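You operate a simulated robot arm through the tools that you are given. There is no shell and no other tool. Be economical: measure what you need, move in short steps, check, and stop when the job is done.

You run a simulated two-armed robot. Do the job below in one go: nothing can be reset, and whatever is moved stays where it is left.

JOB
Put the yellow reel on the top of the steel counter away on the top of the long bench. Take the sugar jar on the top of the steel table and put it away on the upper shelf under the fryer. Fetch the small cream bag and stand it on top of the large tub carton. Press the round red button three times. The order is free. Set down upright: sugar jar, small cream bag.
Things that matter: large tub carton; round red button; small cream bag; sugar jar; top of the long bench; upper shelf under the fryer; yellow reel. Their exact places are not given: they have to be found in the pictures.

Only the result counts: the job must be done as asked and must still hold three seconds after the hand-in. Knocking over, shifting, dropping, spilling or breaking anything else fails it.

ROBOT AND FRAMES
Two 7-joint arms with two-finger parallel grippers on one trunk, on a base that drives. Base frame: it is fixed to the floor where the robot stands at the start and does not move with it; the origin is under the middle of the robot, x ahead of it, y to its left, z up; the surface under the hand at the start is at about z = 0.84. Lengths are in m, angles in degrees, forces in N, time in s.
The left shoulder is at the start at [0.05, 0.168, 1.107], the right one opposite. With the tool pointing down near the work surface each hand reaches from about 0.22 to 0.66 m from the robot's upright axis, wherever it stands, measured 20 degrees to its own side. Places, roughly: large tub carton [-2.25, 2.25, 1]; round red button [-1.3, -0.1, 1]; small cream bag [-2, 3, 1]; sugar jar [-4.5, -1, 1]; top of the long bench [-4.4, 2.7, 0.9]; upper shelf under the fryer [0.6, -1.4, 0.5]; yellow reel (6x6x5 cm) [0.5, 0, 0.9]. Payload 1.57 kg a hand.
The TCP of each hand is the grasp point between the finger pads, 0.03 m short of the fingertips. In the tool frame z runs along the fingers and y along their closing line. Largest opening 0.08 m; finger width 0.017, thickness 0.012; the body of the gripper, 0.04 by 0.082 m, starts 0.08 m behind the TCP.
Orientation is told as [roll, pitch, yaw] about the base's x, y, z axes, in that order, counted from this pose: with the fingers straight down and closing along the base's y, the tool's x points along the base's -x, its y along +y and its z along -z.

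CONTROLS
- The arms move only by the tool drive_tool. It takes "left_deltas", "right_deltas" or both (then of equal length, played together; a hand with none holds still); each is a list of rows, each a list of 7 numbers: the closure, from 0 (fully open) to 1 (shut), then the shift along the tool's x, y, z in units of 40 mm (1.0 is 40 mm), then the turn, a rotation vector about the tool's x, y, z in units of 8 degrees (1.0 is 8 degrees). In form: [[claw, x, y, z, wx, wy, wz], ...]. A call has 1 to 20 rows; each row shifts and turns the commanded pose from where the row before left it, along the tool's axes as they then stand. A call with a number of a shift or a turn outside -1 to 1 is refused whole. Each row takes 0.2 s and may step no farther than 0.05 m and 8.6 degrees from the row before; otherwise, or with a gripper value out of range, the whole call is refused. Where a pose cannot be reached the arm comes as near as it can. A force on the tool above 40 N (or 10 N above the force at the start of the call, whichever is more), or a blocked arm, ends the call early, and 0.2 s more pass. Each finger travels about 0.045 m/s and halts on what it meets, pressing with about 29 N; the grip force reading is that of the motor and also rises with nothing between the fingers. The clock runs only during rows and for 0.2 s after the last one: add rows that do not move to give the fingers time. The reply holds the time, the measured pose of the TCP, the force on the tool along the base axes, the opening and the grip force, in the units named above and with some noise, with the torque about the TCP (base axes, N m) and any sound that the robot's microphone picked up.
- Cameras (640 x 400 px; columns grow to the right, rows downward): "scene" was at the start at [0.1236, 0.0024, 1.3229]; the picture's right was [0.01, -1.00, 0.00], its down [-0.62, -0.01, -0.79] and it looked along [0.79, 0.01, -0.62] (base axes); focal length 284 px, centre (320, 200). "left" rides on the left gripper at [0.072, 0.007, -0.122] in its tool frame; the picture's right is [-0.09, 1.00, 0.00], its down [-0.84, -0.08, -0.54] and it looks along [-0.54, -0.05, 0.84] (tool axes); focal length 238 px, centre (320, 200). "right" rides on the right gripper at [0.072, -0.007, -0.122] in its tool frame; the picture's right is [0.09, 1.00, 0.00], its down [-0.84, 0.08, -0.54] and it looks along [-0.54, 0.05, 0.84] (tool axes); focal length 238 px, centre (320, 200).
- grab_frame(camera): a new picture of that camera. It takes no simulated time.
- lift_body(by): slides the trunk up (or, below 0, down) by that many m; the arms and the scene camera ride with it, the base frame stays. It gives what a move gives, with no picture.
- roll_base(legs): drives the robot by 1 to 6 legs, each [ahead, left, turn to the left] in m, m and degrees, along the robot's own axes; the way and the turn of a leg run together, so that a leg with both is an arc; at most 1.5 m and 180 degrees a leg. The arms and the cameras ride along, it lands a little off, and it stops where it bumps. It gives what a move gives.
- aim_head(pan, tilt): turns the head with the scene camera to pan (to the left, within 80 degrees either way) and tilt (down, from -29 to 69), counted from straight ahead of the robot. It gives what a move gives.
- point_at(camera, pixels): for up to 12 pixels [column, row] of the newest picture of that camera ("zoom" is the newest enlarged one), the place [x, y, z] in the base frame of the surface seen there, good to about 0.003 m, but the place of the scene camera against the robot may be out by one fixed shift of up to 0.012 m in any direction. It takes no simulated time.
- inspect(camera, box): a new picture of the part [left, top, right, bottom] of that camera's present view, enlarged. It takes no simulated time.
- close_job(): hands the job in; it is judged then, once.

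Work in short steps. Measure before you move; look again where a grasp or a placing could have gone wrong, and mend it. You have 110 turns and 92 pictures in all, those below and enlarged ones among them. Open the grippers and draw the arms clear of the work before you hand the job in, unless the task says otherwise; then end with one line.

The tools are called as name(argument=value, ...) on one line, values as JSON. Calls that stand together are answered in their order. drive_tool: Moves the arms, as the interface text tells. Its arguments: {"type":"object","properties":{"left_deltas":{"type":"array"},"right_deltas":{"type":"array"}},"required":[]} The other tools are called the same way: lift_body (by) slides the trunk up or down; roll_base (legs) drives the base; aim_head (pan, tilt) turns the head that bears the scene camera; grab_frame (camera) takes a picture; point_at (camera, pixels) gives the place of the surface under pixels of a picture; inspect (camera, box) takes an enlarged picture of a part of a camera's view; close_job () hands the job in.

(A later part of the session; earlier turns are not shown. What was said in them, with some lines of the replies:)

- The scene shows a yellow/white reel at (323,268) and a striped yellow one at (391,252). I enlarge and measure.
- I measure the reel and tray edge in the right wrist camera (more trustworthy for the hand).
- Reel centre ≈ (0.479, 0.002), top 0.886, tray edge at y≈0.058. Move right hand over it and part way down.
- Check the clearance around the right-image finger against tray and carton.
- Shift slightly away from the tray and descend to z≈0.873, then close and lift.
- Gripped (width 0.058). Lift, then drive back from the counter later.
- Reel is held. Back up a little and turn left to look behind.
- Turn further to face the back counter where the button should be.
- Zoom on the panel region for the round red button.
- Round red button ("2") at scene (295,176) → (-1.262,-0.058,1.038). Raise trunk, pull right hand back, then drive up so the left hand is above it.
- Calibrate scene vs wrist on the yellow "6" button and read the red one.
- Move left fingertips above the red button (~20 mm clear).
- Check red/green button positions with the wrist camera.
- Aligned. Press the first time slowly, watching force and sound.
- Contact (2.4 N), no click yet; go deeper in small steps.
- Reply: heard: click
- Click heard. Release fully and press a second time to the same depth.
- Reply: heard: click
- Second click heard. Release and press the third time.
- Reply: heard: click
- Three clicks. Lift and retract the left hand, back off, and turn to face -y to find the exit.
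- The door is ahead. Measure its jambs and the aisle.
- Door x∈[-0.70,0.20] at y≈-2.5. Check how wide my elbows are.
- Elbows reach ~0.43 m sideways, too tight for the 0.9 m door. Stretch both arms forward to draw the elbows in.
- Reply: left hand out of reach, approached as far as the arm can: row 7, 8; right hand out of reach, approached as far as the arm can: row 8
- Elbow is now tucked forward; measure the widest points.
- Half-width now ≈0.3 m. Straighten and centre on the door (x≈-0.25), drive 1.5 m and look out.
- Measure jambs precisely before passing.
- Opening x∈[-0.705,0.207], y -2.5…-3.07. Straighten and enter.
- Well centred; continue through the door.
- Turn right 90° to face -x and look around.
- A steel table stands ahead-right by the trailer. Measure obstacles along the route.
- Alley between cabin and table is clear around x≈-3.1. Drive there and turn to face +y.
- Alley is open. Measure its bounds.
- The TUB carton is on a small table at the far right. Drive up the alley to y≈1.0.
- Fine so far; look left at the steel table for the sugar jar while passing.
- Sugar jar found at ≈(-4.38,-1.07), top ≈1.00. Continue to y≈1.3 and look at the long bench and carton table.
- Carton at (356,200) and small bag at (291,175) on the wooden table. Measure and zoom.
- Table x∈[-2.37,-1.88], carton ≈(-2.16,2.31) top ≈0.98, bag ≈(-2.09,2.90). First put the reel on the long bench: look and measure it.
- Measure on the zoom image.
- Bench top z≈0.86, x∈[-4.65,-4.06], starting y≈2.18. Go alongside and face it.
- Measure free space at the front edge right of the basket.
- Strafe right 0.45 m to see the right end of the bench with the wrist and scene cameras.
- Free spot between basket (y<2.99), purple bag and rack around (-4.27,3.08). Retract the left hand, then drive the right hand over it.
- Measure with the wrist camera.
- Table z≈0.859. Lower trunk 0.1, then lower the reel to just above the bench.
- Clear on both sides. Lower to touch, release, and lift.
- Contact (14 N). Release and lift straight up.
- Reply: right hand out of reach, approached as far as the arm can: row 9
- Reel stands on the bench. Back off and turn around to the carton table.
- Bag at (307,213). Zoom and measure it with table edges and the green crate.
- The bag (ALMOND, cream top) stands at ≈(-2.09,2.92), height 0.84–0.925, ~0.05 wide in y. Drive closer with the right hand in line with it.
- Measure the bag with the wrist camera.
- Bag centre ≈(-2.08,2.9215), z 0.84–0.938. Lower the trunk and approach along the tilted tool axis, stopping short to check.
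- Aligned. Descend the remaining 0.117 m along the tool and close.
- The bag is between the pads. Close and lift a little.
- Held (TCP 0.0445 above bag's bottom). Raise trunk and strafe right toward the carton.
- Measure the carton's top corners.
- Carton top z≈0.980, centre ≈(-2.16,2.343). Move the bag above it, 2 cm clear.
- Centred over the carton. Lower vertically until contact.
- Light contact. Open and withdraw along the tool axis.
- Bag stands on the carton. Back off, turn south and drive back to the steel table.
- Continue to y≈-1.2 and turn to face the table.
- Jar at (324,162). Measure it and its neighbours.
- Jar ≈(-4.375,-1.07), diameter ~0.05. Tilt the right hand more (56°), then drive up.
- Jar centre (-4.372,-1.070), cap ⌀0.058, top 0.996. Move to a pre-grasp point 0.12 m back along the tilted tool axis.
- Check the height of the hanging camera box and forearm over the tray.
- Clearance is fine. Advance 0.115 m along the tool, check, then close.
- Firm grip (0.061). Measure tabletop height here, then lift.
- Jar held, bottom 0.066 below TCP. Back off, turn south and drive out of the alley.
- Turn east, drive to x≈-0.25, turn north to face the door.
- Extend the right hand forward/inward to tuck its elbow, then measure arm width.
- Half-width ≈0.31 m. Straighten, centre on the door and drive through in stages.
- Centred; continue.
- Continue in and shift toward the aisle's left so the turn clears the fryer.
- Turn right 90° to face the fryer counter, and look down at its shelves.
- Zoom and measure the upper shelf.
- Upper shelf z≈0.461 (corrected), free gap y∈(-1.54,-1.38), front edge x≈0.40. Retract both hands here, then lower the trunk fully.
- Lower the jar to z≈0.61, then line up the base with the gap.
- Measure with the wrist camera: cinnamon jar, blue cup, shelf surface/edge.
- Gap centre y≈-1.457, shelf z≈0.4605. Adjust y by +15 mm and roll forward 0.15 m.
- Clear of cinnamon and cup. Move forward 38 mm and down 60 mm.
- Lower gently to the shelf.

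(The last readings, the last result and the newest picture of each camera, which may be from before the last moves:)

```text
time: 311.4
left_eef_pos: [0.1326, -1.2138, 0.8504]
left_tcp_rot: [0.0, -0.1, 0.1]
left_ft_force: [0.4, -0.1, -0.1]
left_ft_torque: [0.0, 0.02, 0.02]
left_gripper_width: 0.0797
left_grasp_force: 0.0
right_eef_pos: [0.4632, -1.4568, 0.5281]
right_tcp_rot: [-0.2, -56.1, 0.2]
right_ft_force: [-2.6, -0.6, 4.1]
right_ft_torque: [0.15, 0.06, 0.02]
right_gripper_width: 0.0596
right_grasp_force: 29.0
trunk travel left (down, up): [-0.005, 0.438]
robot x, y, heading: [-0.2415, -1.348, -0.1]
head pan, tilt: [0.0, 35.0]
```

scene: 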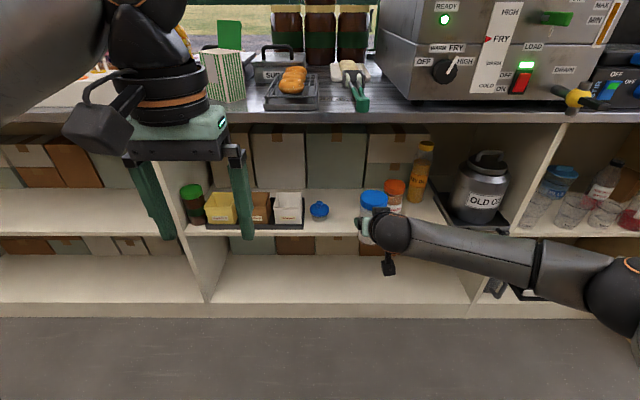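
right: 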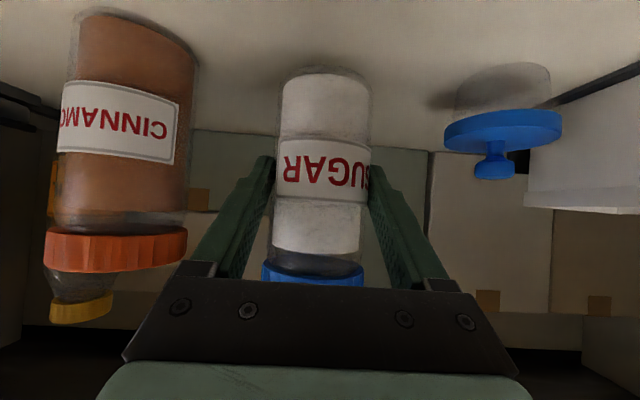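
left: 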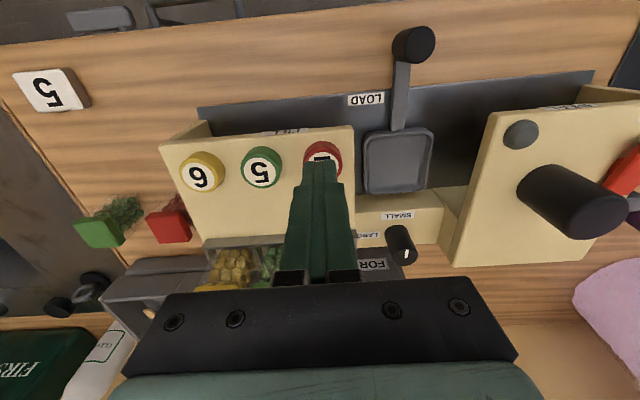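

Contact. Open and withdraw along the tool axis.

drive_tool(right_deltas=[[0.5, 0, 0, 0, 0, 0, 0], [0, 0, 0, 0, 0, 0, 0], [0, 0, 0, 0, 0, 0, 0], [0, 0, 0, 0, 0, 0, 0], [0, 0, 0, -0.3, 0, 0, 0], [0, 0, 0, -0.8, 0, 0, 0], [0, 0, 0, -1, 0, 0, 0], [0, 0, 0, -1, 0, 0, 0], [0, 0, 0, -1, 0, 0, 0], [0, 0, 0, 0, 0, 0, 0]])

grab_frame(camera="right")

```text
time: 313.6
left_eef_pos: [0.1336, -1.214, 0.8496]
left_tcp_rot: [-0.1, -0.2, 0.2]
left_ft_force: [0.3, 0.0, 0.0]
left_ft_torque: [-0.03, -0.01, -0.01]
left_gripper_width: 0.08
left_grasp_force: 0.1
right_eef_pos: [0.327, -1.4595, 0.6161]
right_tcp_rot: [-0.1, -56.0, 0.2]
right_ft_force: [0.0, -0.1, 0.2]
right_ft_torque: [-0.04, -0.06, 0.02]
right_gripper_width: 0.0799
right_grasp_force: 0.1
trunk travel left (down, up): [-0.005, 0.438]
robot x, y, heading: [-0.2421, -1.343, 0.2]
head pan, tilt: [0.0, 35.0]
```

```text
24 pictures are left
```

right: 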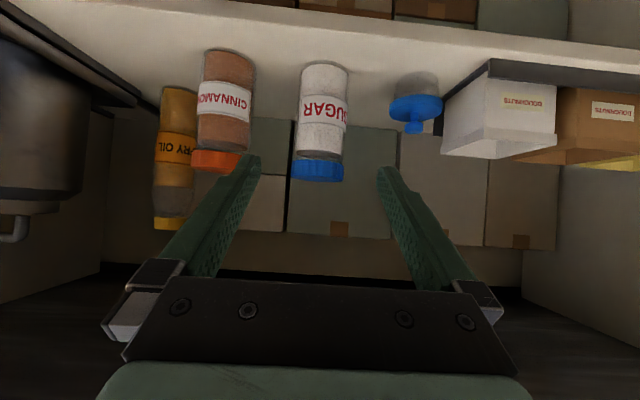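

Jar stands upright on the shelf. Back the robot away and take a last look.

roll_base(legs=[[-0.25, 0, 0]])

grab_frame(camera="scene")

```text
time: 315.3
left_eef_pos: [-0.1067, -1.2178, 0.849]
left_tcp_rot: [0.1, -0.1, -0.3]
left_ft_force: [-0.1, 0.7, -0.2]
left_ft_torque: [0.02, 0.02, -0.01]
left_gripper_width: 0.0801
left_grasp_force: 0.1
right_eef_pos: [0.0834, -1.4637, 0.6152]
right_tcp_rot: [-0.2, -56.0, -0.4]
right_ft_force: [0.1, 0.3, 1.2]
right_ft_torque: [-0.02, -0.02, 0.05]
right_gripper_width: 0.0799
right_grasp_force: 0.1
trunk travel left (down, up): [-0.005, 0.438]
robot x, y, heading: [-0.4845, -1.3437, -0.5]
head pan, tilt: [0.0, 35.0]
```

```text
23 pictures are left
```

scene: 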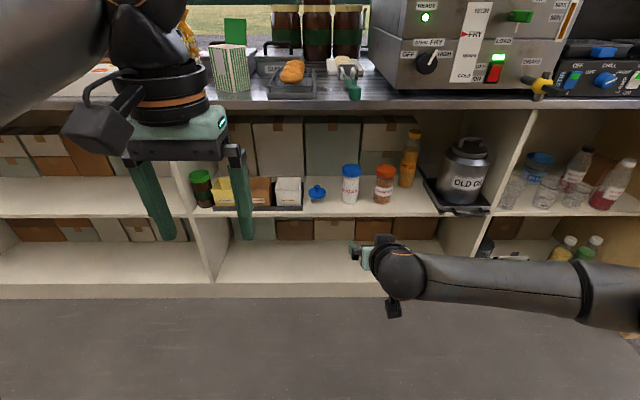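

The sugar jar at (350,185) stands upright on the upper shelf, both grippers are open and clear, and the other three parts are done; I hand in.

close_job()

```text
The job is handed in.
```

All four parts are done and handed in: the yellow reel is on the long bench, the small cream bag stands on the large tub carton, the round red button was pressed three times (three clicks heard), and the sugar jar stands upright on the upper shelf under the fryer.
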